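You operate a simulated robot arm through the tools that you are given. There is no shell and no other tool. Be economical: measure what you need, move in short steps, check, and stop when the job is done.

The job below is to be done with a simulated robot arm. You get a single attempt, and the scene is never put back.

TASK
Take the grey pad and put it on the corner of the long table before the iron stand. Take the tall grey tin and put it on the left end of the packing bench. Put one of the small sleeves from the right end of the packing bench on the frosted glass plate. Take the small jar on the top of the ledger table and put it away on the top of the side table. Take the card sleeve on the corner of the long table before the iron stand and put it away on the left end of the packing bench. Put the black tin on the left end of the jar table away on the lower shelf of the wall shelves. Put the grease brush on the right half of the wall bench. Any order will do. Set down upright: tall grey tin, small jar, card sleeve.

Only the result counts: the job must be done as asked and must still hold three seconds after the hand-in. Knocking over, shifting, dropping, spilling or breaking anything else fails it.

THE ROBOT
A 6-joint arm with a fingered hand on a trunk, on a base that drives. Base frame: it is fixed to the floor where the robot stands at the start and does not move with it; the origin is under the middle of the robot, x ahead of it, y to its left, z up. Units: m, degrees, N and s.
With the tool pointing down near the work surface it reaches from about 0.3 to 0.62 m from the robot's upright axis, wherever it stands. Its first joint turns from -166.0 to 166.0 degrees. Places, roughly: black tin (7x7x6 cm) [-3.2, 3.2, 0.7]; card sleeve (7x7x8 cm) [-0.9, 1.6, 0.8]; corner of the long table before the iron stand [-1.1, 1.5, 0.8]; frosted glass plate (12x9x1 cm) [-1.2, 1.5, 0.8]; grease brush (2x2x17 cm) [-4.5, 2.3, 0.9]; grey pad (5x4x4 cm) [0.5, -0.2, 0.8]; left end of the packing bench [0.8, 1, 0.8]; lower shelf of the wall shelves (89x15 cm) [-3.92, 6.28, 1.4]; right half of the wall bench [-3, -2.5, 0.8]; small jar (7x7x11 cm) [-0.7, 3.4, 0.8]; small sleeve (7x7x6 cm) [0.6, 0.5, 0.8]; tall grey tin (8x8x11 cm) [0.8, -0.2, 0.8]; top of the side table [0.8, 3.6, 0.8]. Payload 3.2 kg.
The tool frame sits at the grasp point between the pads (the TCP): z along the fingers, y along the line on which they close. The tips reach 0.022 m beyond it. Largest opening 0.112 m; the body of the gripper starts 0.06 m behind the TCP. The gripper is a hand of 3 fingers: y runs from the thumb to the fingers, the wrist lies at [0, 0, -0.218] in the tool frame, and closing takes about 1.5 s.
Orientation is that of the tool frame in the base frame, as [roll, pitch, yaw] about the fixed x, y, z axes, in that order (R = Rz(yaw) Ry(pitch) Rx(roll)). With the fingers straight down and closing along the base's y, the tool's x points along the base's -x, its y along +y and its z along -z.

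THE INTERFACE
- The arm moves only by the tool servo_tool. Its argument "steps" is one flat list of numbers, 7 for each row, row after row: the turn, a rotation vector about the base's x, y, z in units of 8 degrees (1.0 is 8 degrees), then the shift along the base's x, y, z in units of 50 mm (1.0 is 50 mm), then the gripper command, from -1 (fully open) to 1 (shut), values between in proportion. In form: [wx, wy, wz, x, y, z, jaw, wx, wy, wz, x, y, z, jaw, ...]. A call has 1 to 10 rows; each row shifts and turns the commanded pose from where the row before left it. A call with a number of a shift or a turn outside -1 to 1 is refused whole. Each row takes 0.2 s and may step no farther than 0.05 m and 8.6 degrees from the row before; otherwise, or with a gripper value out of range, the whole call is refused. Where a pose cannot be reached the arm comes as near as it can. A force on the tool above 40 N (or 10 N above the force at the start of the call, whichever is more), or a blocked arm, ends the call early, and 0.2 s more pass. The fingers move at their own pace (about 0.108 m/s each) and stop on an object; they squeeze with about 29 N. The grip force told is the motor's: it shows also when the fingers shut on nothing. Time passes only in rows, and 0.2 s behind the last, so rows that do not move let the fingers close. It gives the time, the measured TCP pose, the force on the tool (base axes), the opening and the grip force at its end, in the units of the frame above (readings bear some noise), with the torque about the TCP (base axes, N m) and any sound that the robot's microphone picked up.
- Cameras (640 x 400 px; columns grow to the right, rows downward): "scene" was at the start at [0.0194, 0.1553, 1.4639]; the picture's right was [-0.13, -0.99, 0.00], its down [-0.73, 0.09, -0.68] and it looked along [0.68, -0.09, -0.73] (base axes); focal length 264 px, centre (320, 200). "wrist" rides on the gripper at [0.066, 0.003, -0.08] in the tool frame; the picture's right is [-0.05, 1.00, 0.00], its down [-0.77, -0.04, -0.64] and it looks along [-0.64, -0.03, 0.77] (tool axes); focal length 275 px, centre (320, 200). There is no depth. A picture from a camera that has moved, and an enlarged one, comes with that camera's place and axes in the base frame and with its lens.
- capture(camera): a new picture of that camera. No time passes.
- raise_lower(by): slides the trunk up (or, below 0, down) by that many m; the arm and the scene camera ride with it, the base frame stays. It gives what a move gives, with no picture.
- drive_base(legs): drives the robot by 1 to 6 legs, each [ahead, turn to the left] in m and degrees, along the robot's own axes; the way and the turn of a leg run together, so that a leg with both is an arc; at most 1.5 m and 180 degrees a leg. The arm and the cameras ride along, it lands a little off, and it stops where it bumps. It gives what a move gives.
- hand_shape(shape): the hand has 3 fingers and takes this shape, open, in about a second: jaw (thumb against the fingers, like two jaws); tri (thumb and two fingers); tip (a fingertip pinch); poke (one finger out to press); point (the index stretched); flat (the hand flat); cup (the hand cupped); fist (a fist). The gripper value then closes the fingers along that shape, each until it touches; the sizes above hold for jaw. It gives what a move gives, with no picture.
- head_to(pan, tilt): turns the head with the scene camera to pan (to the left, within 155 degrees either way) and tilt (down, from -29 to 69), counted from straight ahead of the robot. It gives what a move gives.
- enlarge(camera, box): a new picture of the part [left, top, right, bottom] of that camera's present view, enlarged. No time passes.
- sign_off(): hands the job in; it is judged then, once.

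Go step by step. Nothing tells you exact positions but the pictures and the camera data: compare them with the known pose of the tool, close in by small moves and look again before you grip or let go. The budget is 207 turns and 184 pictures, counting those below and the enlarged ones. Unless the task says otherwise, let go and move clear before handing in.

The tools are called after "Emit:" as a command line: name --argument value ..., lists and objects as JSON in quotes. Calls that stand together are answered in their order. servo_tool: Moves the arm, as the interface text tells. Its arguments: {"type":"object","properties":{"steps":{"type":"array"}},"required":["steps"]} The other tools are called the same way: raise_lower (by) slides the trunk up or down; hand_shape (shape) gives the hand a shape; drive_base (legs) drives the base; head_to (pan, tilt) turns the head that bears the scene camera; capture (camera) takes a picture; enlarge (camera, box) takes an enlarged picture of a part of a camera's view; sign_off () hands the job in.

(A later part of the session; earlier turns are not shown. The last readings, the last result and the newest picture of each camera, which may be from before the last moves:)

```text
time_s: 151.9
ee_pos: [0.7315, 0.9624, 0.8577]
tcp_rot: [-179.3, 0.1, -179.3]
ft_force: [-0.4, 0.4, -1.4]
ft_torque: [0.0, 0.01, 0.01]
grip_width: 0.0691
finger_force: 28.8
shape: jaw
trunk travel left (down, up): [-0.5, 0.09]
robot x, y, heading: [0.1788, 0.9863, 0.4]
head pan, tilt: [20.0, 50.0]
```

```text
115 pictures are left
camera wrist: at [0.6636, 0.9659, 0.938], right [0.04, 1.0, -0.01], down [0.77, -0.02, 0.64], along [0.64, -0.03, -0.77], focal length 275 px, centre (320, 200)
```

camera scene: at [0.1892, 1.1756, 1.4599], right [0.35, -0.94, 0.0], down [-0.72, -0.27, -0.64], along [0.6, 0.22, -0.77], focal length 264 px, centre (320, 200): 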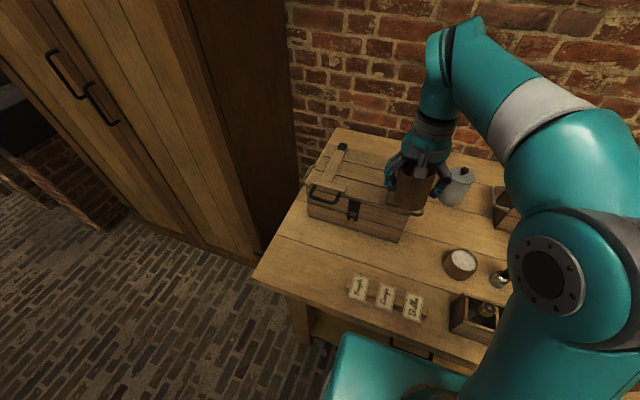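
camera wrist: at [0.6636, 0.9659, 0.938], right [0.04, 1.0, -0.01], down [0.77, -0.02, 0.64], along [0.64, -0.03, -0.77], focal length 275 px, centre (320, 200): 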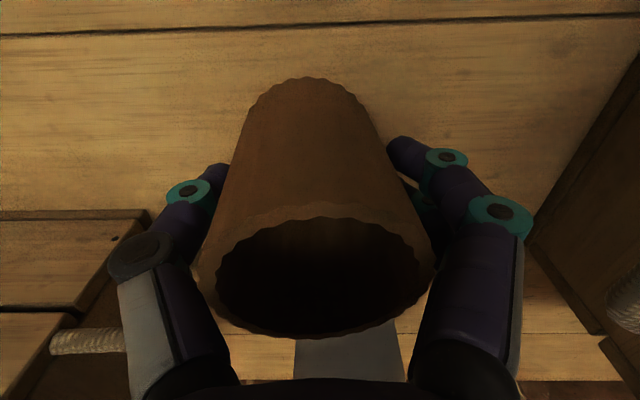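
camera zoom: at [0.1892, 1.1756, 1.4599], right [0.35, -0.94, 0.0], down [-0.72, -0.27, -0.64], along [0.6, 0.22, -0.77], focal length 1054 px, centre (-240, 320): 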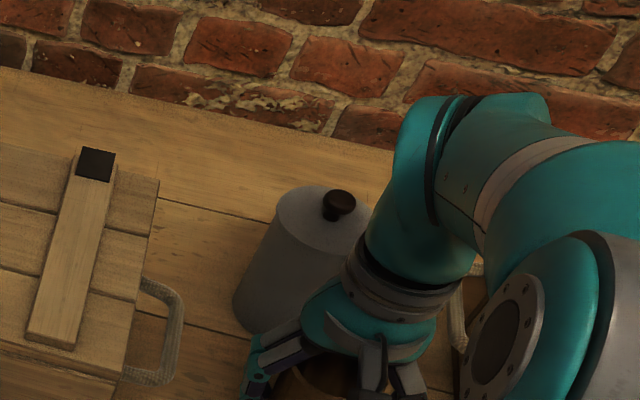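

Now the final small lowering steps with force checks.

Emit:
servo_tool --steps '[0, 0, 0, 0, 0, -0.1, 1, 0, 0, 0, 0, 0, -0.08, 1, 0, 0, 0, 0, 0, 0, 1]'

Emit:
servo_tool --steps '[0, 0, 0, 0, 0, -0.05, 1, 0, 0, 0, 0, 0, 0, 1]'

Emit:
servo_tool --steps '[0, 0, 0, 0, 0, -0.05, 1, 0, 0, 0, 0, 0, 0, 1]'

Emit:
servo_tool --steps '[0, 0, 0, 0, 0, -0.05, 1, 0, 0, 0, 0, 0, 0, 1]'

```text
time_s: 152.7
ee_pos: [0.7313, 0.9619, 0.8491]
tcp_rot: [-179.3, 0.2, -179.4]
ft_force: [-0.5, 0.0, -0.2]
ft_torque: [0.01, 0.0, -0.01]
grip_width: 0.069
finger_force: 28.9
shape: jaw
trunk travel left (down, up): [-0.5, 0.09]
robot x, y, heading: [0.1766, 0.9841, 0.3]
head pan, tilt: [20.0, 50.0]
```

```text
time_s: 153.3
ee_pos: [0.731, 0.9601, 0.8482]
tcp_rot: [-179.2, 0.2, -179.3]
ft_force: [-0.3, 0.4, -0.3]
ft_torque: [0.02, -0.01, 0.0]
grip_width: 0.0689
finger_force: 29.0
shape: jaw
trunk travel left (down, up): [-0.5, 0.09]
robot x, y, heading: [0.1819, 0.9836, 0.5]
head pan, tilt: [20.0, 50.0]
```

```text
time_s: 153.9
ee_pos: [0.7315, 0.9622, 0.8441]
tcp_rot: [-179.4, 0.3, -179.4]
ft_force: [-0.1, -0.6, -1.0]
ft_torque: [-0.01, -0.02, -0.01]
grip_width: 0.069
finger_force: 28.6
shape: jaw
trunk travel left (down, up): [-0.5, 0.09]
robot x, y, heading: [0.1812, 0.9831, 0.5]
head pan, tilt: [20.0, 50.0]
```

```text
time_s: 154.5
ee_pos: [0.7312, 0.9615, 0.8443]
tcp_rot: [-179.2, 0.2, -179.4]
ft_force: [-0.6, 0.7, 2.7]
ft_torque: [0.1, 0.02, 0.06]
grip_width: 0.0693
finger_force: 29.0
shape: jaw
trunk travel left (down, up): [-0.5, 0.09]
robot x, y, heading: [0.1749, 0.9799, 0.5]
head pan, tilt: [20.0, 50.0]
```

Contact has begun; one millimetre more, then release.

Emit:
servo_tool --steps '[0, 0, 0, 0, 0, -0.02, 1, 0, 0, 0, 0, 0, 0, 0.3, 0, 0, 0, 0, 0, 0, -0.1, 0, 0, 0, 0, 0, 0, -0.6, 0, 0, 0, 0, 0, 0, -0.65, 0, 0, 0, 0, 0, 0, -0.65]'

Emit:
capture --camera "wrist"

```text
time_s: 155.9
ee_pos: [0.7298, 0.9623, 0.8407]
tcp_rot: [-179.2, 0.2, -179.2]
ft_force: [-0.3, 0.5, -0.9]
ft_torque: [0.0, 0.01, 0.0]
grip_width: 0.0922
finger_force: 0.0
shape: jaw
trunk travel left (down, up): [-0.5, 0.09]
robot x, y, heading: [0.179, 0.983, 0.4]
head pan, tilt: [20.0, 50.0]
```

```text
114 pictures are left
camera wrist: at [0.6637, 0.9667, 0.9213], right [0.04, 1.0, -0.01], down [0.77, -0.02, 0.64], along [0.64, -0.03, -0.77], focal length 275 px, centre (320, 200)
```

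wrist: 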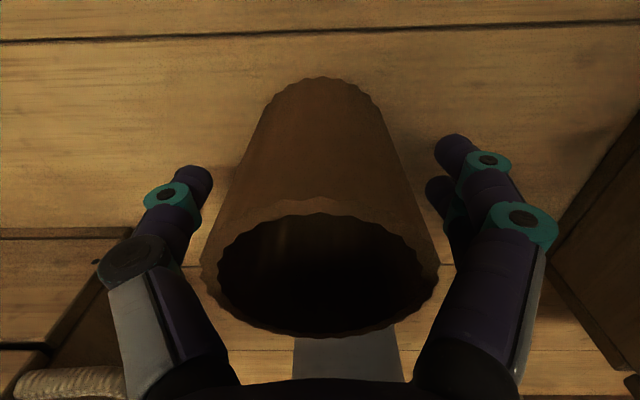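

Released and upright. I rise straight up, then retract.

Emit:
servo_tool --steps '[0, 0, 0, 0, 0, 0.5, -0.65, 0, 0, 0, 0, 0, 0.9, -0.65, 0, 0, 0, 0, 0, 0.9, -0.65, 0, 0, 0, -0.3, 0, 0.9, -0.65, 0, 0, 0, -0.4, 0, 0.85, -0.65, 0, 0, 0, -0.9, 0, 0.3, -0.8, 0, 0, 0, -0.9, 0, 0, -1, 0, 0, 0, -0.9, 0, 0, -1]'

Emit:
capture --camera "scene"

```text
time_s: 157.7
ee_pos: [0.5603, 0.9595, 1.0587]
tcp_rot: [-179.3, 0.3, -179.4]
ft_force: [-0.5, -0.3, -0.3]
ft_torque: [0.02, -0.01, 0.01]
grip_width: 0.112
finger_force: 0.1
shape: jaw
trunk travel left (down, up): [-0.5, 0.09]
robot x, y, heading: [0.1763, 0.9817, 0.2]
head pan, tilt: [20.0, 50.0]
```

```text
113 pictures are left
camera scene: at [0.1885, 1.1756, 1.4599], right [0.35, -0.94, 0.0], down [-0.72, -0.27, -0.64], along [0.6, 0.22, -0.77], focal length 264 px, centre (320, 200)
```

scene: 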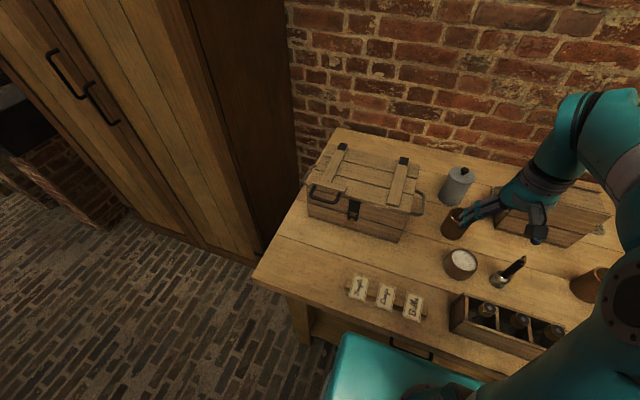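

Both are standing on the left end. Next the grey pad near (0.476, −0.204).

Emit:
drive_base --legs '[[-0.18, 0], [0, -90], [1.17, 0], [0, 90], [0.09, 0]]'

Emit:
head_to --pan 0 --tilt 60

Emit:
capture --camera "scene"

Emit:
capture --camera "wrist"

```text
time_s: 173.0
ee_pos: [0.4784, -0.2126, 1.0583]
tcp_rot: [-179.4, 0.2, 179.6]
ft_force: [-0.1, 0.1, -0.3]
ft_torque: [0.0, 0.0, -0.01]
grip_width: 0.1119
finger_force: 0.0
shape: jaw
trunk travel left (down, up): [-0.5, 0.09]
robot x, y, heading: [0.0941, -0.1826, -0.6]
head pan, tilt: [20.0, 50.0]
```

```text
time_s: 173.8
ee_pos: [0.4786, -0.2126, 1.0593]
tcp_rot: [-179.3, 0.2, 179.7]
ft_force: [0.5, -0.6, 0.0]
ft_torque: [-0.02, 0.03, -0.02]
grip_width: 0.1118
finger_force: 0.1
shape: jaw
trunk travel left (down, up): [-0.5, 0.09]
robot x, y, heading: [0.0892, -0.1847, -0.4]
head pan, tilt: [0.0, 60.0]
```

```text
112 pictures are left
camera scene: at [0.1036, -0.0173, 1.4473], right [-0.01, -1.0, 0.0], down [-0.87, 0.01, -0.5], along [0.5, 0.0, -0.87], focal length 264 px, centre (320, 200)
```

scene: 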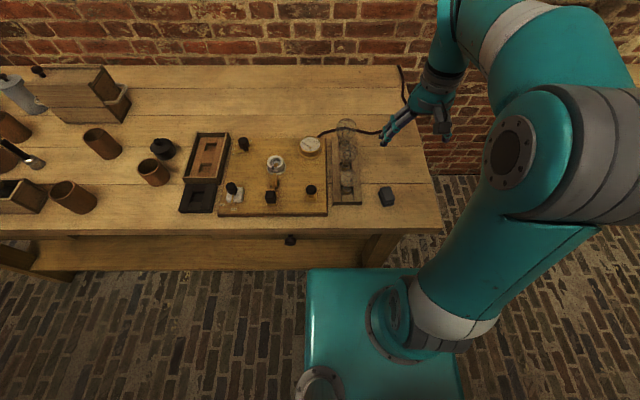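

```text
111 pictures are left
camera wrist: at [0.4107, -0.2071, 1.1389], right [0.05, 1.0, -0.01], down [0.77, -0.03, 0.64], along [0.64, -0.04, -0.77], focal length 275 px, centre (320, 200)
```

wrist: 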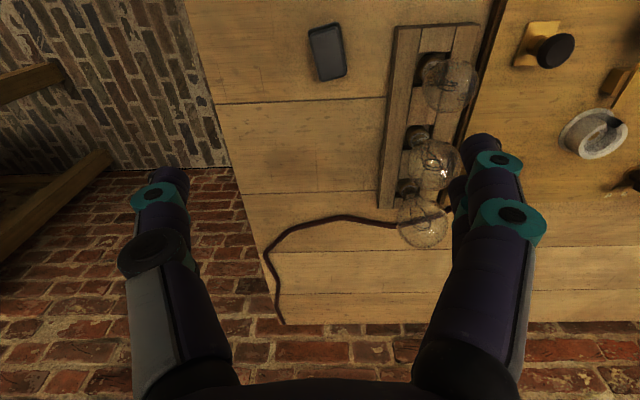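

The pad is at (0.476, −0.207). I narrow the fingers to clear the bulb tray and descend.

Emit:
servo_tool --steps '[0, 0, 0, -0.05, 0.1, -0.9, -0.3, 0, 0, 0, 0, 0, -0.9, -0.3, 0, 0, 0, 0, 0, -0.9, -0.3, 0, 0, 0, 0, 0, -0.9, -0.3]'

Emit:
capture --camera "wrist"

Emit:
enlarge --camera "scene" --box '[300, 110, 500, 235]'

```text
time_s: 174.8
ee_pos: [0.4758, -0.2086, 0.8805]
tcp_rot: [-179.3, 0.2, 179.7]
ft_force: [-0.4, -1.1, 0.9]
ft_torque: [-0.02, 0.02, -0.01]
grip_width: 0.0733
finger_force: 0.0
shape: jaw
trunk travel left (down, up): [-0.5, 0.09]
robot x, y, heading: [0.0951, -0.1834, -0.8]
head pan, tilt: [0.0, 60.0]
```

```text
110 pictures are left
camera wrist: at [0.4084, -0.203, 0.9606], right [0.05, 1.0, -0.01], down [0.77, -0.03, 0.64], along [0.64, -0.04, -0.77], focal length 275 px, centre (320, 200)
```

wrist: 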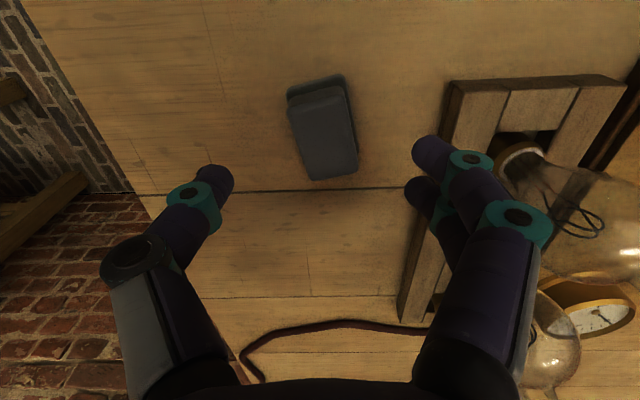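

```text
3.20 times, centred on (400, 172) of scene
camera zoom: at [0.104, -0.0174, 1.4474], right [-0.01, -1.0, 0.0], down [-0.87, 0.01, -0.5], along [0.5, -0.01, -0.87], focal length 844 px, centre (64, 288)
```

zoom: 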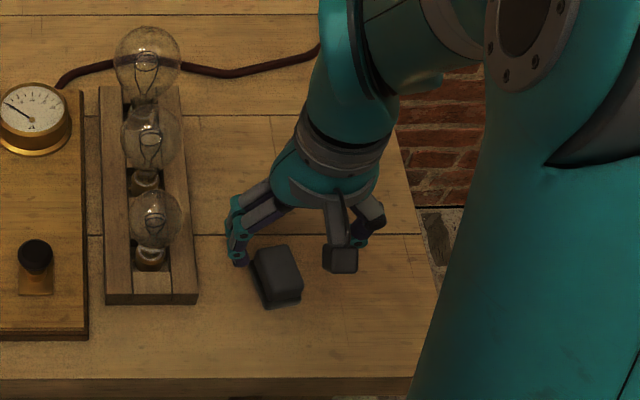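

The pad is turned ~14°; I turn the hand to match, narrow it a bit more, and descend.

Emit:
servo_tool --steps '[0, 0, 0.9, -0.06, 0.08, 0, -0.05, 0, 0, 0.85, 0, 0, 0, -0.05, 0, 0, 0, 0, 0, -0.4, -0.05]'

Emit:
capture --camera "wrist"

```text
time_s: 175.6
ee_pos: [0.4726, -0.2045, 0.8599]
tcp_rot: [-179.2, 0.2, -166.3]
ft_force: [0.7, -0.1, 0.1]
ft_torque: [0.03, -0.01, 0.02]
grip_width: 0.0596
finger_force: 0.1
shape: jaw
trunk travel left (down, up): [-0.5, 0.09]
robot x, y, heading: [0.0941, -0.1826, -0.6]
head pan, tilt: [0.0, 60.0]
```

```text
108 pictures are left
camera wrist: at [0.4065, -0.2151, 0.9399], right [-0.19, 0.98, -0.01], down [0.75, 0.16, 0.64], along [0.63, 0.11, -0.77], focal length 275 px, centre (320, 200)
```

wrist: 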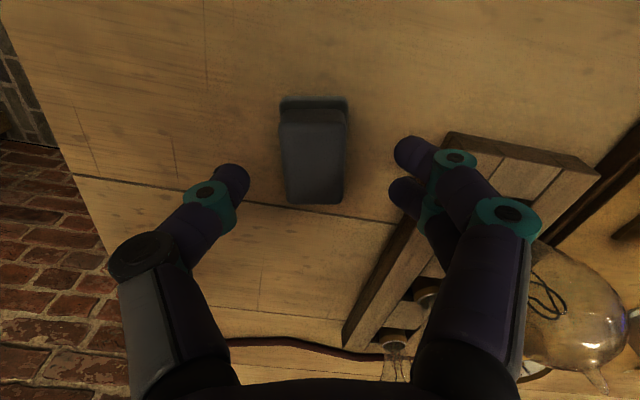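

Aligned. I descend to z 0.826, grip and lift.

Emit:
servo_tool --steps '[0, 0, 0, 0, 0, -0.4, -0.05, 0, 0, 0, 0, 0, -0.28, -0.05, 0, 0, 0, 0, 0, 0, -0.05]'

Emit:
capture --camera "wrist"

```text
time_s: 176.4
ee_pos: [0.4736, -0.2032, 0.8259]
tcp_rot: [-179.2, 0.2, -166.3]
ft_force: [0.2, -0.1, 0.3]
ft_torque: [-0.01, 0.04, 0.02]
grip_width: 0.0592
finger_force: 0.0
shape: jaw
trunk travel left (down, up): [-0.5, 0.09]
robot x, y, heading: [0.0941, -0.1825, -0.6]
head pan, tilt: [0.0, 60.0]
```

```text
107 pictures are left
camera wrist: at [0.4066, -0.215, 0.9058], right [-0.19, 0.98, -0.01], down [0.75, 0.15, 0.64], along [0.63, 0.11, -0.77], focal length 275 px, centre (320, 200)
```

wrist: 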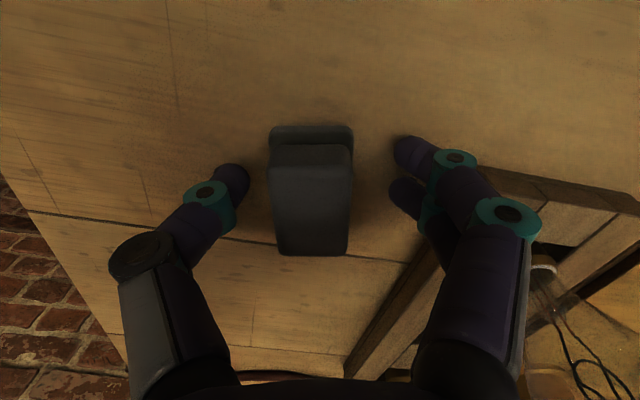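

Emit:
servo_tool --steps '[0, 0, 0, 0, 0, 0, 1, 0, 0, 0, 0, 0, 0, 1, 0, 0, 0, 0, 0, 0, 1, 0, 0, 0, 0, 0, 0, 1, 0, 0, 0, 0, 0, 0, 1, 0, 0, 0, 0, 0, 0, 1, 0, 0, 0, 0, 0, 0.3, 1, 0, 0, 0, 0, 0, 0.6, 1, 0, 0, 0, 0, 0, 0.8, 1]'

Emit:
capture --camera "wrist"

```text
time_s: 178.4
ee_pos: [0.4727, -0.2038, 0.9112]
tcp_rot: [-179.3, 0.3, -166.3]
ft_force: [0.2, -0.4, -0.6]
ft_torque: [-0.01, -0.02, -0.02]
grip_width: 0.0281
finger_force: 28.6
shape: jaw
trunk travel left (down, up): [-0.5, 0.09]
robot x, y, heading: [0.0928, -0.184, -0.6]
head pan, tilt: [0.0, 60.0]
```

```text
106 pictures are left
camera wrist: at [0.4064, -0.2143, 0.9911], right [-0.19, 0.98, -0.01], down [0.75, 0.15, 0.64], along [0.63, 0.11, -0.77], focal length 275 px, centre (320, 200)
```

wrist: 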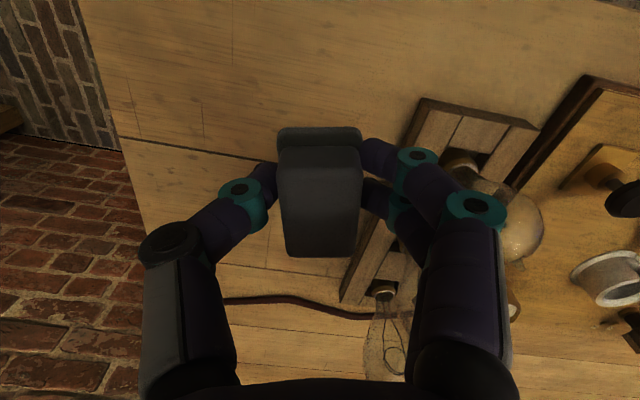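

The pad is held. I lift to travelling height first.

Emit:
servo_tool --steps '[0, 0, 0, 0, 0, 0.9, 1, 0, 0, 0, 0, 0, 0.9, 1, 0, 0, 0, 0, 0, 0.9, 1, 0, 0, 0, 0, 0, 0.9, 1]'

```text
time_s: 179.4
ee_pos: [0.4712, -0.2067, 1.0888]
tcp_rot: [-179.3, 0.2, -166.3]
ft_force: [-0.4, 0.0, -0.9]
ft_torque: [0.0, -0.02, 0.01]
grip_width: 0.0279
finger_force: 29.4
shape: jaw
trunk travel left (down, up): [-0.5, 0.09]
robot x, y, heading: [0.0942, -0.1845, -0.6]
head pan, tilt: [0.0, 60.0]
```

Emit:
drive_base --legs '[[-0.1, 0], [0, 99.2], [1.2, 0], [1.2, 0], [0, 81.4], [0.65, 0]]'

Emit:
head_to --pan 60 --tilt 45

Emit:
capture --camera "scene"

```text
time_s: 202.9
ee_pos: [-1.3415, 2.2628, 1.0881]
tcp_rot: [-179.3, 0.2, 13.1]
ft_force: [-0.1, -0.5, 0.1]
ft_torque: [0.0, 0.02, 0.0]
grip_width: 0.0278
finger_force: 29.5
shape: jaw
trunk travel left (down, up): [-0.5, 0.09]
robot x, y, heading: [-0.9657, 2.2424, 178.8]
head pan, tilt: [0.0, 60.0]
```

```text
time_s: 204.2
ee_pos: [-1.3415, 2.2646, 1.0892]
tcp_rot: [-179.3, 0.2, 13.2]
ft_force: [-0.4, -0.3, 0.0]
ft_torque: [0.0, -0.02, -0.03]
grip_width: 0.028
finger_force: 29.1
shape: jaw
trunk travel left (down, up): [-0.5, 0.09]
robot x, y, heading: [-0.9657, 2.2373, 178.8]
head pan, tilt: [60.0, 45.0]
```

```text
105 pictures are left
camera scene: at [-0.9508, 2.0003, 1.4668], right [-0.86, 0.52, 0.0], down [0.37, 0.6, -0.71], along [-0.37, -0.6, -0.71], focal length 264 px, centre (320, 200)
```

scene: 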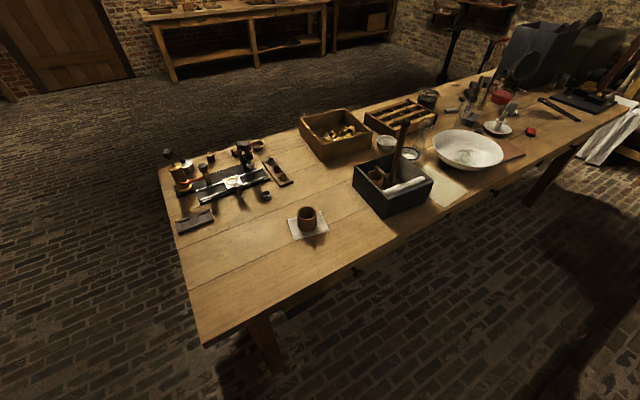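

I turn to face the table and place the pad near (−1.02, 1.52).

Emit:
drive_base --legs '[[0, 91.2], [0.25, 0]]'

Emit:
head_to --pan 0 --tilt 60

Emit:
capture --camera "scene"

```text
time_s: 209.9
ee_pos: [-0.9916, 1.6092, 1.0882]
tcp_rot: [-179.3, 0.2, 103.5]
ft_force: [-0.6, -1.1, 0.1]
ft_torque: [0.0, 0.04, 0.01]
grip_width: 0.0279
finger_force: 28.6
shape: jaw
trunk travel left (down, up): [-0.5, 0.09]
robot x, y, heading: [-0.966, 1.983, -90.8]
head pan, tilt: [60.0, 45.0]
```

```text
time_s: 211.2
ee_pos: [-0.9928, 1.6094, 1.0894]
tcp_rot: [-179.3, 0.1, 103.5]
ft_force: [0.4, 0.0, -0.3]
ft_torque: [-0.01, -0.01, 0.0]
grip_width: 0.028
finger_force: 29.0
shape: jaw
trunk travel left (down, up): [-0.5, 0.09]
robot x, y, heading: [-0.9684, 1.9843, -90.9]
head pan, tilt: [0.0, 60.0]
```

```text
104 pictures are left
camera scene: at [-0.8022, 1.9764, 1.4473], right [-1.0, 0.01, 0.0], down [0.01, 0.87, -0.5], along [-0.01, -0.5, -0.87], focal length 264 px, centre (320, 200)
```

scene: 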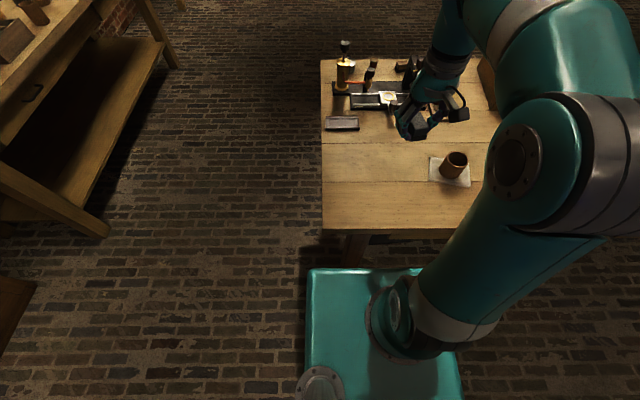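

Space is clear at (−1.0, 1.5). I lower the pad there.

Emit:
servo_tool --steps '[0, 0, 0, 0, -0.75, -0.5, 1, 0, 0, 0, 0, -0.75, -0.6, 1, 0, 0, 0, 0, -0.7, -0.6, 1, 0, 0, 0, 0, 0, -0.9, 1, 0, 0, 0, 0, 0, -0.9, 1, 0, 0, 0, 0, 0, -0.9, 1, 0, 0, 0, 0, 0, -0.9, 1]'

Emit:
capture --camera "wrist"

```text
time_s: 212.8
ee_pos: [-0.9936, 1.4979, 0.823]
tcp_rot: [-179.2, 0.2, 103.5]
ft_force: [0.1, -0.6, -0.8]
ft_torque: [0.02, -0.02, 0.0]
grip_width: 0.0277
finger_force: 28.7
shape: jaw
trunk travel left (down, up): [-0.5, 0.09]
robot x, y, heading: [-0.9705, 1.9851, -90.5]
head pan, tilt: [0.0, 60.0]
```

```text
103 pictures are left
camera wrist: at [-1.0054, 1.5635, 0.9023], right [0.98, 0.19, -0.01], down [0.15, -0.75, 0.64], along [0.11, -0.63, -0.77], focal length 275 px, centre (320, 200)
```

wrist: 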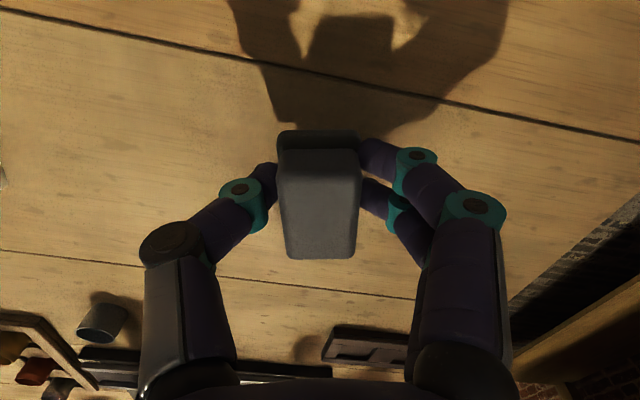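

Emit:
servo_tool --steps '[0, 0, 0, 0, 0, -0.12, 1, 0, 0, 0, 0, 0, -0.08, 1, 0, 0, 0, 0, 0, 0, 1]'

Emit:
servo_tool --steps '[0, 0, 0, 0, 0, -0.06, 1, 0, 0, 0, 0, 0, 0, 1]'

Emit:
servo_tool --steps '[0, 0, 0, 0, 0, -0.05, 1, 0, 0, 0, 0, 0, 0, 1]'

Emit:
servo_tool --steps '[0, 0, 0, 0, 0, -0.05, 1, 0, 0, 0, 0, 0, 0, 1]'

```text
time_s: 213.6
ee_pos: [-0.9923, 1.4979, 0.8138]
tcp_rot: [-179.4, 0.2, 103.5]
ft_force: [-0.3, 0.0, -1.0]
ft_torque: [0.01, 0.0, 0.01]
grip_width: 0.0277
finger_force: 29.1
shape: jaw
trunk travel left (down, up): [-0.5, 0.09]
robot x, y, heading: [-0.9673, 1.9848, -90.6]
head pan, tilt: [0.0, 60.0]
```

```text
time_s: 214.2
ee_pos: [-0.9925, 1.4979, 0.8107]
tcp_rot: [-179.2, 0.2, 103.6]
ft_force: [-0.7, -0.2, -0.5]
ft_torque: [-0.01, 0.03, 0.02]
grip_width: 0.0279
finger_force: 29.4
shape: jaw
trunk travel left (down, up): [-0.5, 0.09]
robot x, y, heading: [-0.9661, 1.9839, -90.6]
head pan, tilt: [0.0, 60.0]
```

```text
time_s: 214.8
ee_pos: [-0.9929, 1.497, 0.808]
tcp_rot: [-179.4, 0.1, 103.5]
ft_force: [0.0, -0.5, 0.3]
ft_torque: [0.0, -0.01, 0.03]
grip_width: 0.0278
finger_force: 29.0
shape: jaw
trunk travel left (down, up): [-0.5, 0.09]
robot x, y, heading: [-0.9697, 1.9878, -90.6]
head pan, tilt: [0.0, 60.0]
```

```text
time_s: 215.4
ee_pos: [-0.9929, 1.4987, 0.8055]
tcp_rot: [-179.3, 0.2, 103.5]
ft_force: [0.4, 1.1, -0.4]
ft_torque: [0.0, 0.05, 0.0]
grip_width: 0.0282
finger_force: 29.1
shape: jaw
trunk travel left (down, up): [-0.5, 0.09]
robot x, y, heading: [-0.965, 1.9864, -90.6]
head pan, tilt: [0.0, 60.0]
```

Emit:
servo_tool --steps '[0, 0, 0, 0, 0, -0.04, 1, 0, 0, 0, 0, 0, 0, 1]'

Emit:
servo_tool --steps '[0, 0, 0, 0, 0, -0.04, 1, 0, 0, 0, 0, 0, 0, 1]'

Emit:
capture --camera "wrist"

```text
time_s: 216.0
ee_pos: [-0.9923, 1.4987, 0.8045]
tcp_rot: [-179.4, 0.2, 103.6]
ft_force: [-0.4, -0.3, 6.6]
ft_torque: [0.01, -0.07, 0.02]
grip_width: 0.0277
finger_force: 29.2
shape: jaw
trunk travel left (down, up): [-0.5, 0.09]
robot x, y, heading: [-0.9666, 1.9837, -90.5]
head pan, tilt: [0.0, 60.0]
```

```text
time_s: 216.6
ee_pos: [-0.9912, 1.499, 0.8026]
tcp_rot: [-179.2, 0.4, 103.4]
ft_force: [-1.3, 0.5, 20.8]
ft_torque: [-0.01, -0.03, 0.0]
grip_width: 0.0283
finger_force: 28.6
shape: jaw
trunk travel left (down, up): [-0.5, 0.09]
robot x, y, heading: [-0.9662, 1.9809, -90.8]
head pan, tilt: [0.0, 60.0]
```

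```text
102 pictures are left
camera wrist: at [-1.0044, 1.5657, 0.8833], right [0.98, 0.19, -0.01], down [0.15, -0.75, 0.64], along [0.11, -0.63, -0.77], focal length 275 px, centre (320, 200)
```

wrist: 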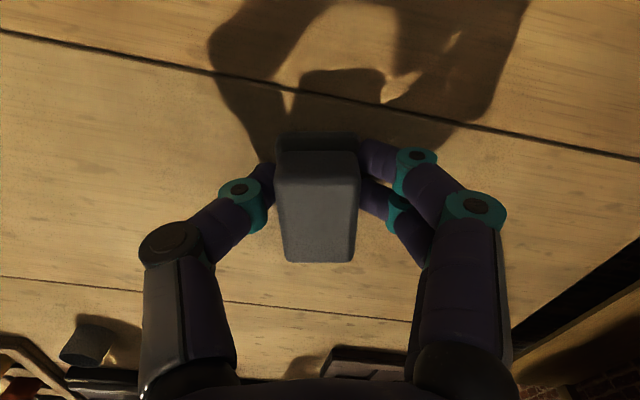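

Contact made. I relieve, open and rise.

Emit:
servo_tool --steps '[0, 0, 0, 0, 0, 0.04, 1, 0, 0, 0, 0, 0, 0, 0.4, 0, 0, 0, 0, 0, 0, 0, 0, 0, 0, 0, 0, 0, 0, 0, 0, 0, 0, 0, 0, 0, 0, 0, 0, 0, 0, 0.5, -0.1, 0, 0, 0, 0, 0.1, 0.9, -0.3, 0, 0, 0, 0, 0.1, 0.9, -1, 0, 0, 0, 0, 0.2, 0.9, -1, 0, 0, 0, 0, 0.3, 0.9, -1]'

Emit:
capture --camera "wrist"

Emit:
head_to --pan -150 --tilt 25

Emit:
capture --camera "scene"

```text
time_s: 218.8
ee_pos: [-0.9903, 1.5372, 1.0082]
tcp_rot: [-179.3, 0.2, 103.4]
ft_force: [0.4, -0.7, -0.5]
ft_torque: [0.0, 0.02, -0.01]
grip_width: 0.1118
finger_force: 0.1
shape: jaw
trunk travel left (down, up): [-0.5, 0.09]
robot x, y, heading: [-0.9678, 1.9821, -90.5]
head pan, tilt: [0.0, 60.0]
```

```text
101 pictures are left
camera wrist: at [-1.0026, 1.6034, 1.0883], right [0.98, 0.19, -0.01], down [0.15, -0.75, 0.64], along [0.11, -0.63, -0.77], focal length 275 px, centre (320, 200)
```

wrist: 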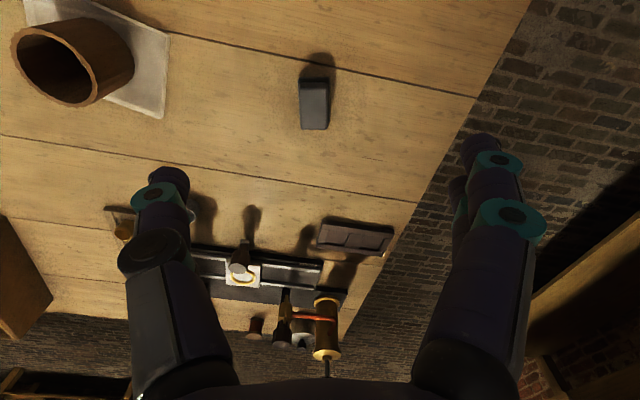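

```text
time_s: 221.1
ee_pos: [-0.9908, 1.5359, 1.0078]
tcp_rot: [-179.3, 0.1, 103.6]
ft_force: [0.0, 0.8, -0.8]
ft_torque: [0.02, -0.02, 0.01]
grip_width: 0.1121
finger_force: 0.0
shape: jaw
trunk travel left (down, up): [-0.5, 0.09]
robot x, y, heading: [-0.9678, 1.9872, -90.6]
head pan, tilt: [-150.0, 25.0]
```

```text
100 pictures are left
camera scene: at [-0.8466, 2.1234, 1.4974], right [0.87, 0.49, 0.0], down [0.21, -0.37, -0.91], along [-0.44, 0.79, -0.42], focal length 264 px, centre (320, 200)
```

scene: 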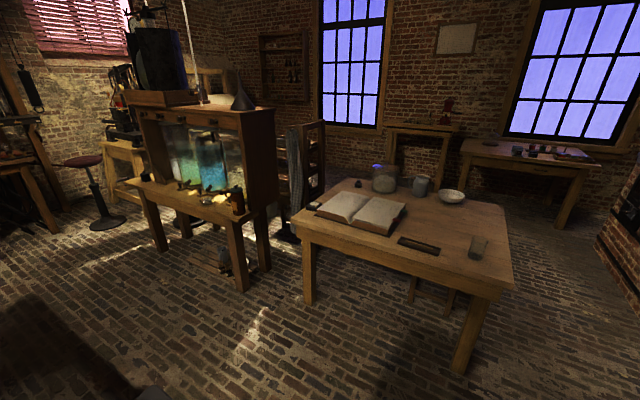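

The pad is placed. Next the small jar on the ledger table at about (−0.7, 3.33).

Emit:
drive_base --legs '[[-0.27, 0], [0, 154.5], [0.58, 0], [0, 26]]'

Emit:
head_to --pan 0 --tilt 50

Emit:
capture --camera "scene"

Emit:
capture --camera "wrist"

Emit:
head_to --pan -60 --tilt 35

Emit:
capture --camera "scene"

```text
time_s: 233.5
ee_pos: [-0.6319, 3.212, 1.007]
tcp_rot: [-179.3, 0.3, -79.2]
ft_force: [-0.7, -0.5, -0.1]
ft_torque: [-0.01, 0.01, -0.02]
grip_width: 0.1119
finger_force: 0.0
shape: jaw
trunk travel left (down, up): [-0.5, 0.09]
robot x, y, heading: [-0.6786, 2.7662, 86.3]
head pan, tilt: [-150.0, 25.0]
```

```text
time_s: 235.9
ee_pos: [-0.6323, 3.2113, 1.0074]
tcp_rot: [-179.3, 0.1, -79.2]
ft_force: [0.4, -0.4, -1.2]
ft_torque: [-0.01, 0.01, 0.05]
grip_width: 0.1118
finger_force: 0.1
shape: jaw
trunk travel left (down, up): [-0.5, 0.09]
robot x, y, heading: [-0.6732, 2.7671, 86.5]
head pan, tilt: [0.0, 50.0]
```

```text
99 pictures are left
camera scene: at [-0.84, 2.791, 1.4599], right [1.0, -0.06, 0.0], down [-0.05, -0.76, -0.64], along [0.04, 0.64, -0.77], focal length 264 px, centre (320, 200)
```

scene: 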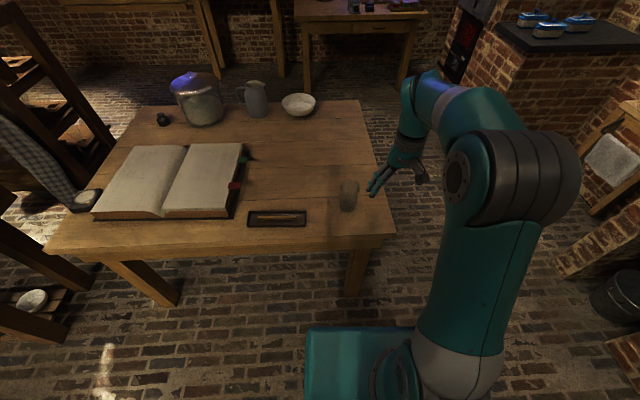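

```text
98 pictures are left
camera wrist: at [-0.6248, 3.1471, 1.0878], right [-0.99, -0.14, -0.01], down [-0.12, 0.76, 0.64], along [-0.08, 0.63, -0.77], focal length 275 px, centre (320, 200)
```

wrist: 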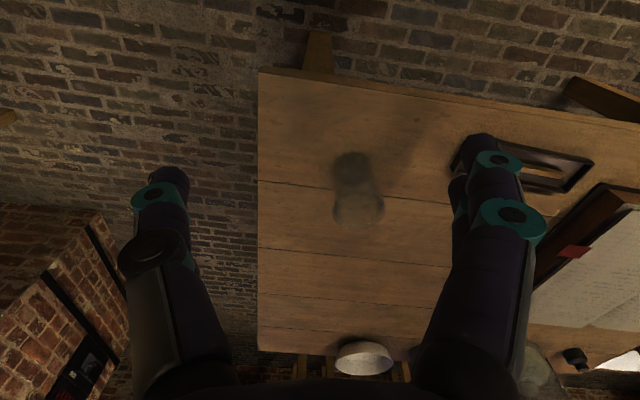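

```text
time_s: 237.2
ee_pos: [-0.6326, 3.2124, 1.0062]
tcp_rot: [-179.3, 0.1, -79.2]
ft_force: [-0.8, 0.6, -0.4]
ft_torque: [-0.01, 0.01, 0.01]
grip_width: 0.1119
finger_force: 0.0
shape: jaw
trunk travel left (down, up): [-0.5, 0.09]
robot x, y, heading: [-0.6764, 2.7623, 86.3]
head pan, tilt: [-60.0, 35.0]
```

```text
97 pictures are left
camera scene: at [-0.766, 2.7535, 1.4816], right [0.45, -0.89, 0.0], down [-0.51, -0.26, -0.82], along [0.73, 0.37, -0.57], focal length 264 px, centre (320, 200)
```

scene: 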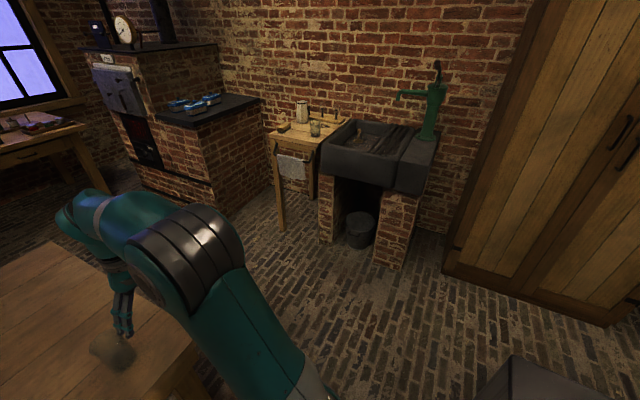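

The side table is the small one with the towel, at about (0.75, 3.65). I zoom in on the jar.

Emit:
enlarge --camera "wrist" --box '[240, 100, 480, 250]'

Emit:
enlarge --camera "scene" --box '[240, 70, 400, 170]'

Emit:
head_to --pan 0 --tilt 60

Emit:
enlarge --camera "scene" --box '[280, 80, 440, 180]'

```text
2.67 times, centred on (360, 175) of wrist
camera zoom: at [-0.6248, 3.1471, 1.0878], right [-0.99, -0.14, -0.01], down [-0.12, 0.76, 0.64], along [-0.08, 0.63, -0.77], focal length 734 px, centre (213, 267)
```

zoom: 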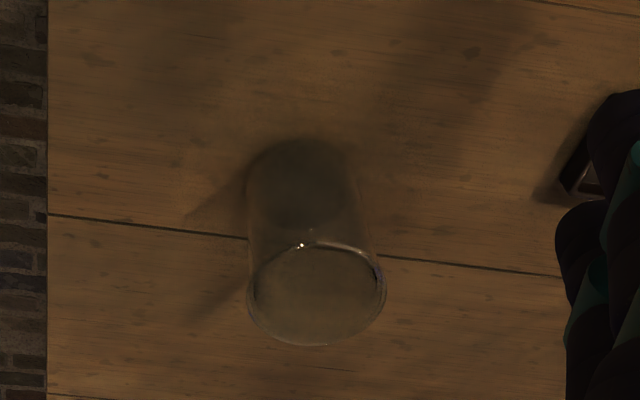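

```text
4.00 times, centred on (320, 120) of scene
camera zoom: at [-0.766, 2.7535, 1.4816], right [0.45, -0.89, 0.0], down [-0.51, -0.26, -0.82], along [0.73, 0.37, -0.57], focal length 1054 px, centre (320, 520)
```

zoom: 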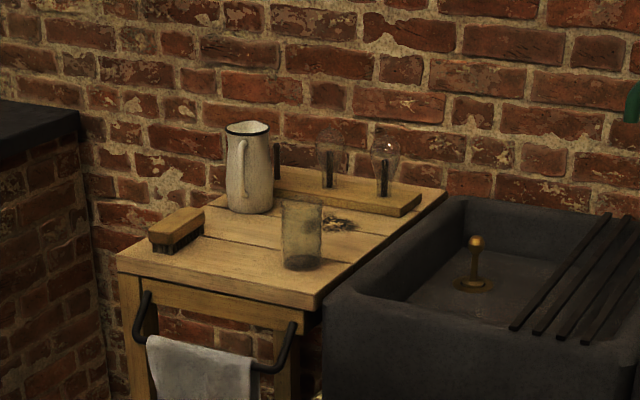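

```text
time_s: 238.5
ee_pos: [-0.6331, 3.2118, 1.0084]
tcp_rot: [-179.3, 0.2, -79.2]
ft_force: [-0.7, 0.5, -0.5]
ft_torque: [-0.02, 0.01, 0.01]
grip_width: 0.1119
finger_force: 0.0
shape: jaw
trunk travel left (down, up): [-0.5, 0.09]
robot x, y, heading: [-0.6753, 2.7616, 86.8]
head pan, tilt: [0.0, 60.0]
```

```text
4.00 times, centred on (360, 130) of scene
camera zoom: at [-0.8406, 2.7807, 1.4473], right [1.0, -0.06, 0.0], down [-0.05, -0.86, -0.5], along [0.03, 0.5, -0.87], focal length 1054 px, centre (160, 480)
```

zoom: 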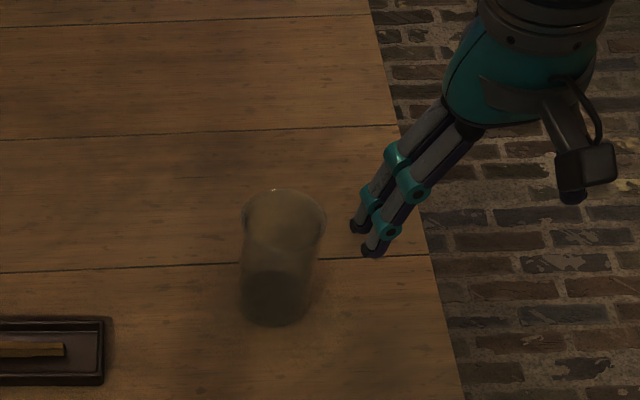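

A glass jar at (−0.706, 3.378), rim z≈0.82, table ≈0.71. I drive 12 cm closer and bring the hand above it.

Emit:
drive_base --legs '[[0.12, 0]]'

Emit:
servo_tool --steps '[0, 0, 0, -0.8, 0.2, 0, -1, 0, 0, 0, -0.75, 0.5, -0.3, -1, 0, 0, 0, 0, 0.2, -0.8, -1, 0, 0, 0, 0, 0, -0.9, -1]'

Emit:
capture --camera "wrist"

Emit:
capture --camera "scene"

```text
time_s: 239.7
ee_pos: [-0.6271, 3.3325, 1.0079]
tcp_rot: [-179.4, 0.2, -79.3]
ft_force: [-0.7, 0.7, 0.5]
ft_torque: [0.0, -0.02, 0.0]
grip_width: 0.1122
finger_force: 0.2
shape: jaw
trunk travel left (down, up): [-0.5, 0.09]
robot x, y, heading: [-0.666, 2.885, 86.7]
head pan, tilt: [0.0, 60.0]
```

```text
time_s: 240.7
ee_pos: [-0.7028, 3.3776, 0.9057]
tcp_rot: [-179.2, 0.3, -79.2]
ft_force: [0.3, -0.2, -1.1]
ft_torque: [0.01, -0.01, 0.0]
grip_width: 0.1119
finger_force: 0.0
shape: jaw
trunk travel left (down, up): [-0.5, 0.09]
robot x, y, heading: [-0.6669, 2.8855, 86.6]
head pan, tilt: [0.0, 60.0]
```

```text
93 pictures are left
camera wrist: at [-0.6957, 3.3133, 0.9859], right [-0.99, -0.14, -0.01], down [-0.12, 0.76, 0.64], along [-0.08, 0.63, -0.77], focal length 275 px, centre (320, 200)
```

wrist: 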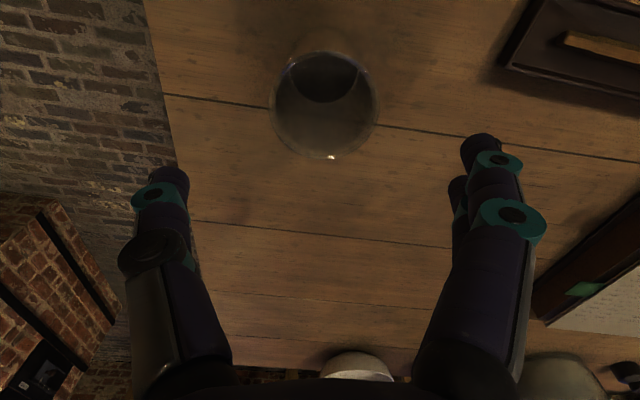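

```text
92 pictures are left
camera scene: at [-0.8335, 2.9001, 1.4474], right [1.0, -0.06, 0.0], down [-0.05, -0.86, -0.5], along [0.03, 0.5, -0.87], focal length 264 px, centre (320, 200)
```

scene: 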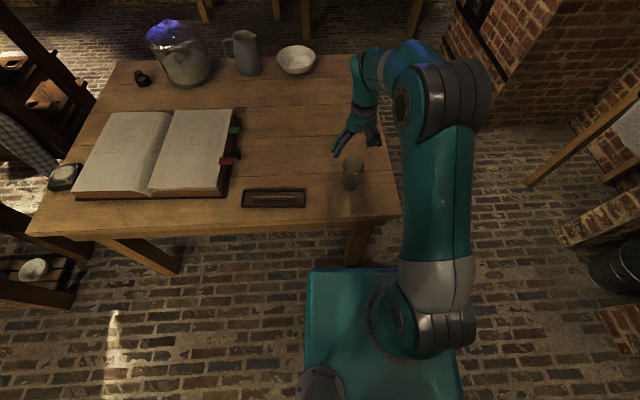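

Aligned on the rim. I descend to z 0.772 and look.

Emit:
servo_tool --steps '[0, 0, 0, -0.03, 0.03, -0.8, -1, 0, 0, 0, 0, 0, -0.8, -1, 0, 0, 0, 0, 0, -0.7, -1, 0, 0, 0, 0, 0, -0.35, -1]'

Emit:
capture --camera "wrist"

Emit:
enlarge --camera "scene" --box '[280, 100, 440, 200]'

```text
time_s: 241.7
ee_pos: [-0.7035, 3.3785, 0.7758]
tcp_rot: [-179.3, 0.6, -79.1]
ft_force: [2.1, 2.6, 19.3]
ft_torque: [-0.07, -0.18, 0.04]
grip_width: 0.1116
finger_force: 0.0
shape: jaw
trunk travel left (down, up): [-0.5, 0.09]
robot x, y, heading: [-0.6693, 2.8837, 86.7]
head pan, tilt: [0.0, 60.0]
```

```text
91 pictures are left
camera wrist: at [-0.6962, 3.3134, 0.8566], right [-0.99, -0.14, -0.01], down [-0.12, 0.76, 0.64], along [-0.08, 0.64, -0.77], focal length 275 px, centre (320, 200)
```

wrist: 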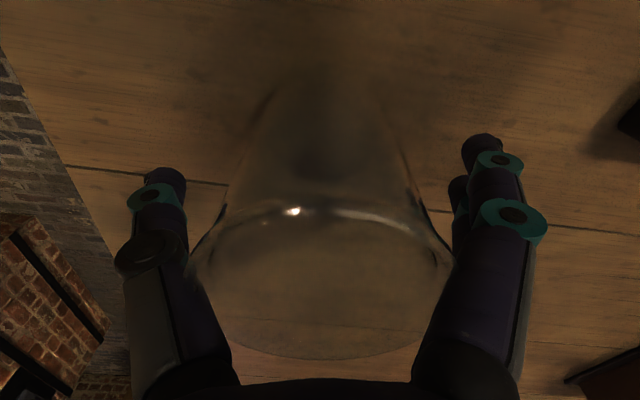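

```text
4.00 times, centred on (360, 150) of scene
camera zoom: at [-0.8332, 2.898, 1.4479], right [1.0, -0.06, 0.0], down [-0.05, -0.86, -0.5], along [0.03, 0.5, -0.87], focal length 1054 px, centre (160, 400)
```

zoom: 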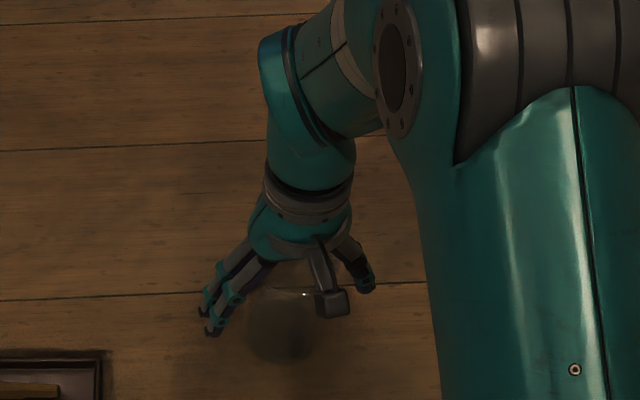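

There is 19 N of contact; I rise 8 mm to clear it, then close.

Emit:
servo_tool --steps '[0, 0, 0, 0, 0, 0.16, -1, 0, 0, 0, 0, 0, 0, -1]'

Emit:
capture --camera "wrist"

```text
time_s: 242.3
ee_pos: [-0.7048, 3.3783, 0.7826]
tcp_rot: [-179.3, 0.3, -79.2]
ft_force: [0.1, -0.4, -0.6]
ft_torque: [0.01, 0.0, 0.03]
grip_width: 0.1117
finger_force: 0.0
shape: jaw
trunk travel left (down, up): [-0.5, 0.09]
robot x, y, heading: [-0.6712, 2.8828, 86.7]
head pan, tilt: [0.0, 60.0]
```

```text
89 pictures are left
camera wrist: at [-0.6961, 3.3136, 0.8627], right [-0.99, -0.14, -0.01], down [-0.12, 0.76, 0.64], along [-0.08, 0.63, -0.77], focal length 275 px, centre (320, 200)
```

wrist: 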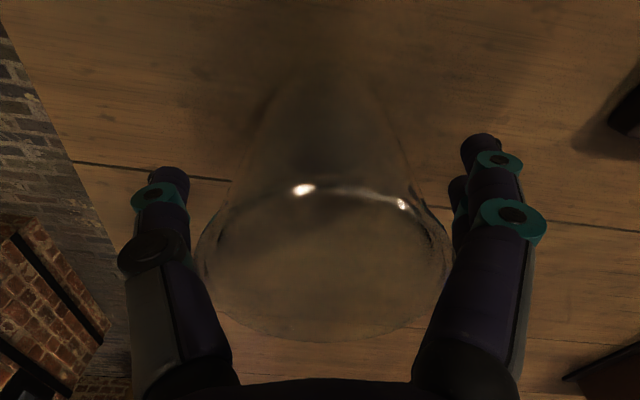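

Emit:
servo_tool --steps '[0, 0, 0, 0, 0, 0, 1, 0, 0, 0, 0, 0, 0, 1, 0, 0, 0, 0, 0, 0, 1, 0, 0, 0, 0, 0, 0, 1, 0, 0, 0, 0, 0, 0, 1, 0, 0, 0, 0, 0, 0, 1, 0, 0, 0, 0, 0, 0, 1, 0, 0, 0, 0, 0, 0, 1]'

Emit:
capture --camera "wrist"

```text
time_s: 244.1
ee_pos: [-0.7042, 3.38, 0.7837]
tcp_rot: [-179.3, 0.2, -79.3]
ft_force: [-0.4, 0.7, 0.7]
ft_torque: [0.0, 0.03, 0.02]
grip_width: 0.0554
finger_force: 28.9
shape: jaw
trunk travel left (down, up): [-0.5, 0.09]
robot x, y, heading: [-0.6697, 2.8819, 86.3]
head pan, tilt: [0.0, 60.0]
```

```text
88 pictures are left
camera wrist: at [-0.6961, 3.3138, 0.863], right [-0.99, -0.14, -0.01], down [-0.12, 0.76, 0.64], along [-0.08, 0.63, -0.77], focal length 275 px, centre (320, 200)
```

wrist: 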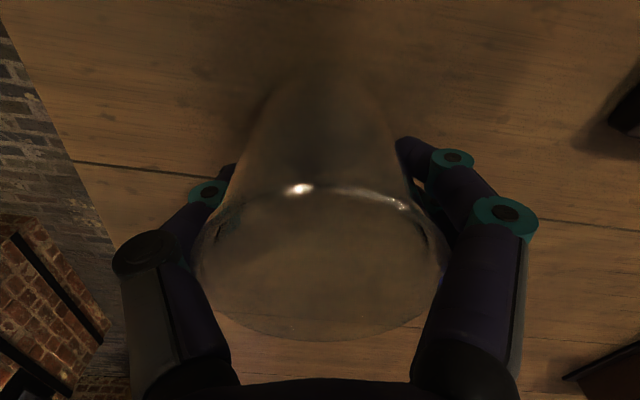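

Gripped. I lift gently and check.

Emit:
servo_tool --steps '[0, 0, 0, 0, 0, 0.3, 1, 0, 0, 0, 0, 0, 0.5, 1, 0, 0, 0, 0, 0, 0.8, 1, 0, 0, 0, 0, 0, 0.9, 1, 0, 0, 0, 0, 0, 0.9, 1, 0, 0, 0, 0, -0.4, 0.8, 1, 0, 0, 0, 0, -0.6, 0.7, 1]'

Emit:
capture --camera "wrist"

Emit:
capture --camera "scene"

```text
time_s: 245.7
ee_pos: [-0.7038, 3.3272, 1.0269]
tcp_rot: [-179.3, 0.3, -79.2]
ft_force: [-0.1, 0.4, -0.7]
ft_torque: [0.02, -0.01, 0.02]
grip_width: 0.0553
finger_force: 29.0
shape: jaw
trunk travel left (down, up): [-0.5, 0.09]
robot x, y, heading: [-0.6696, 2.8842, 86.6]
head pan, tilt: [0.0, 60.0]
```

```text
87 pictures are left
camera wrist: at [-0.6953, 3.2621, 1.1068], right [-0.99, -0.14, -0.01], down [-0.12, 0.76, 0.64], along [-0.08, 0.63, -0.77], focal length 275 px, centre (320, 200)
```

wrist: 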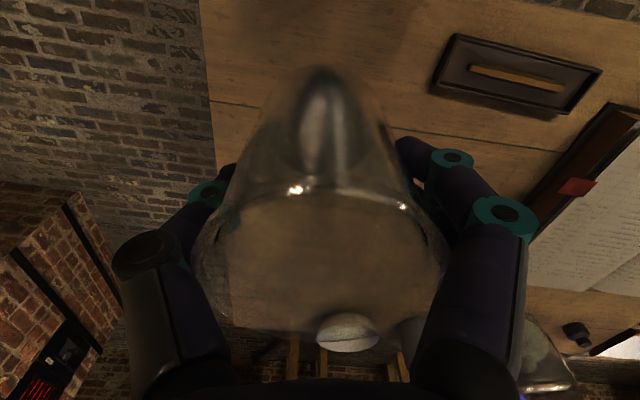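

```text
86 pictures are left
camera scene: at [-0.8335, 2.8993, 1.4473], right [1.0, -0.06, 0.0], down [-0.05, -0.86, -0.5], along [0.03, 0.5, -0.87], focal length 264 px, centre (320, 200)
```

scene: 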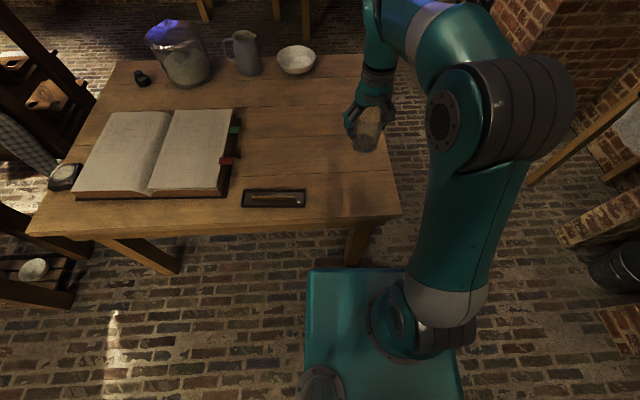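

The jar is held. I raise and retract it, then drive toward the side table.

Emit:
servo_tool --steps '[0, 0, 0, 0, -0.6, 0.7, 1, 0, 0, 0, 0, -0.6, 0.7, 1, 0, 0, 0, 0.2, -0.3, 0.3, 1]'

```text
time_s: 246.5
ee_pos: [-0.6929, 3.2508, 1.1127]
tcp_rot: [-179.3, 0.2, -79.2]
ft_force: [0.8, 0.0, -1.2]
ft_torque: [-0.01, -0.02, 0.03]
grip_width: 0.055
finger_force: 29.1
shape: jaw
trunk travel left (down, up): [-0.5, 0.09]
robot x, y, heading: [-0.6711, 2.885, 86.7]
head pan, tilt: [0.0, 60.0]
```

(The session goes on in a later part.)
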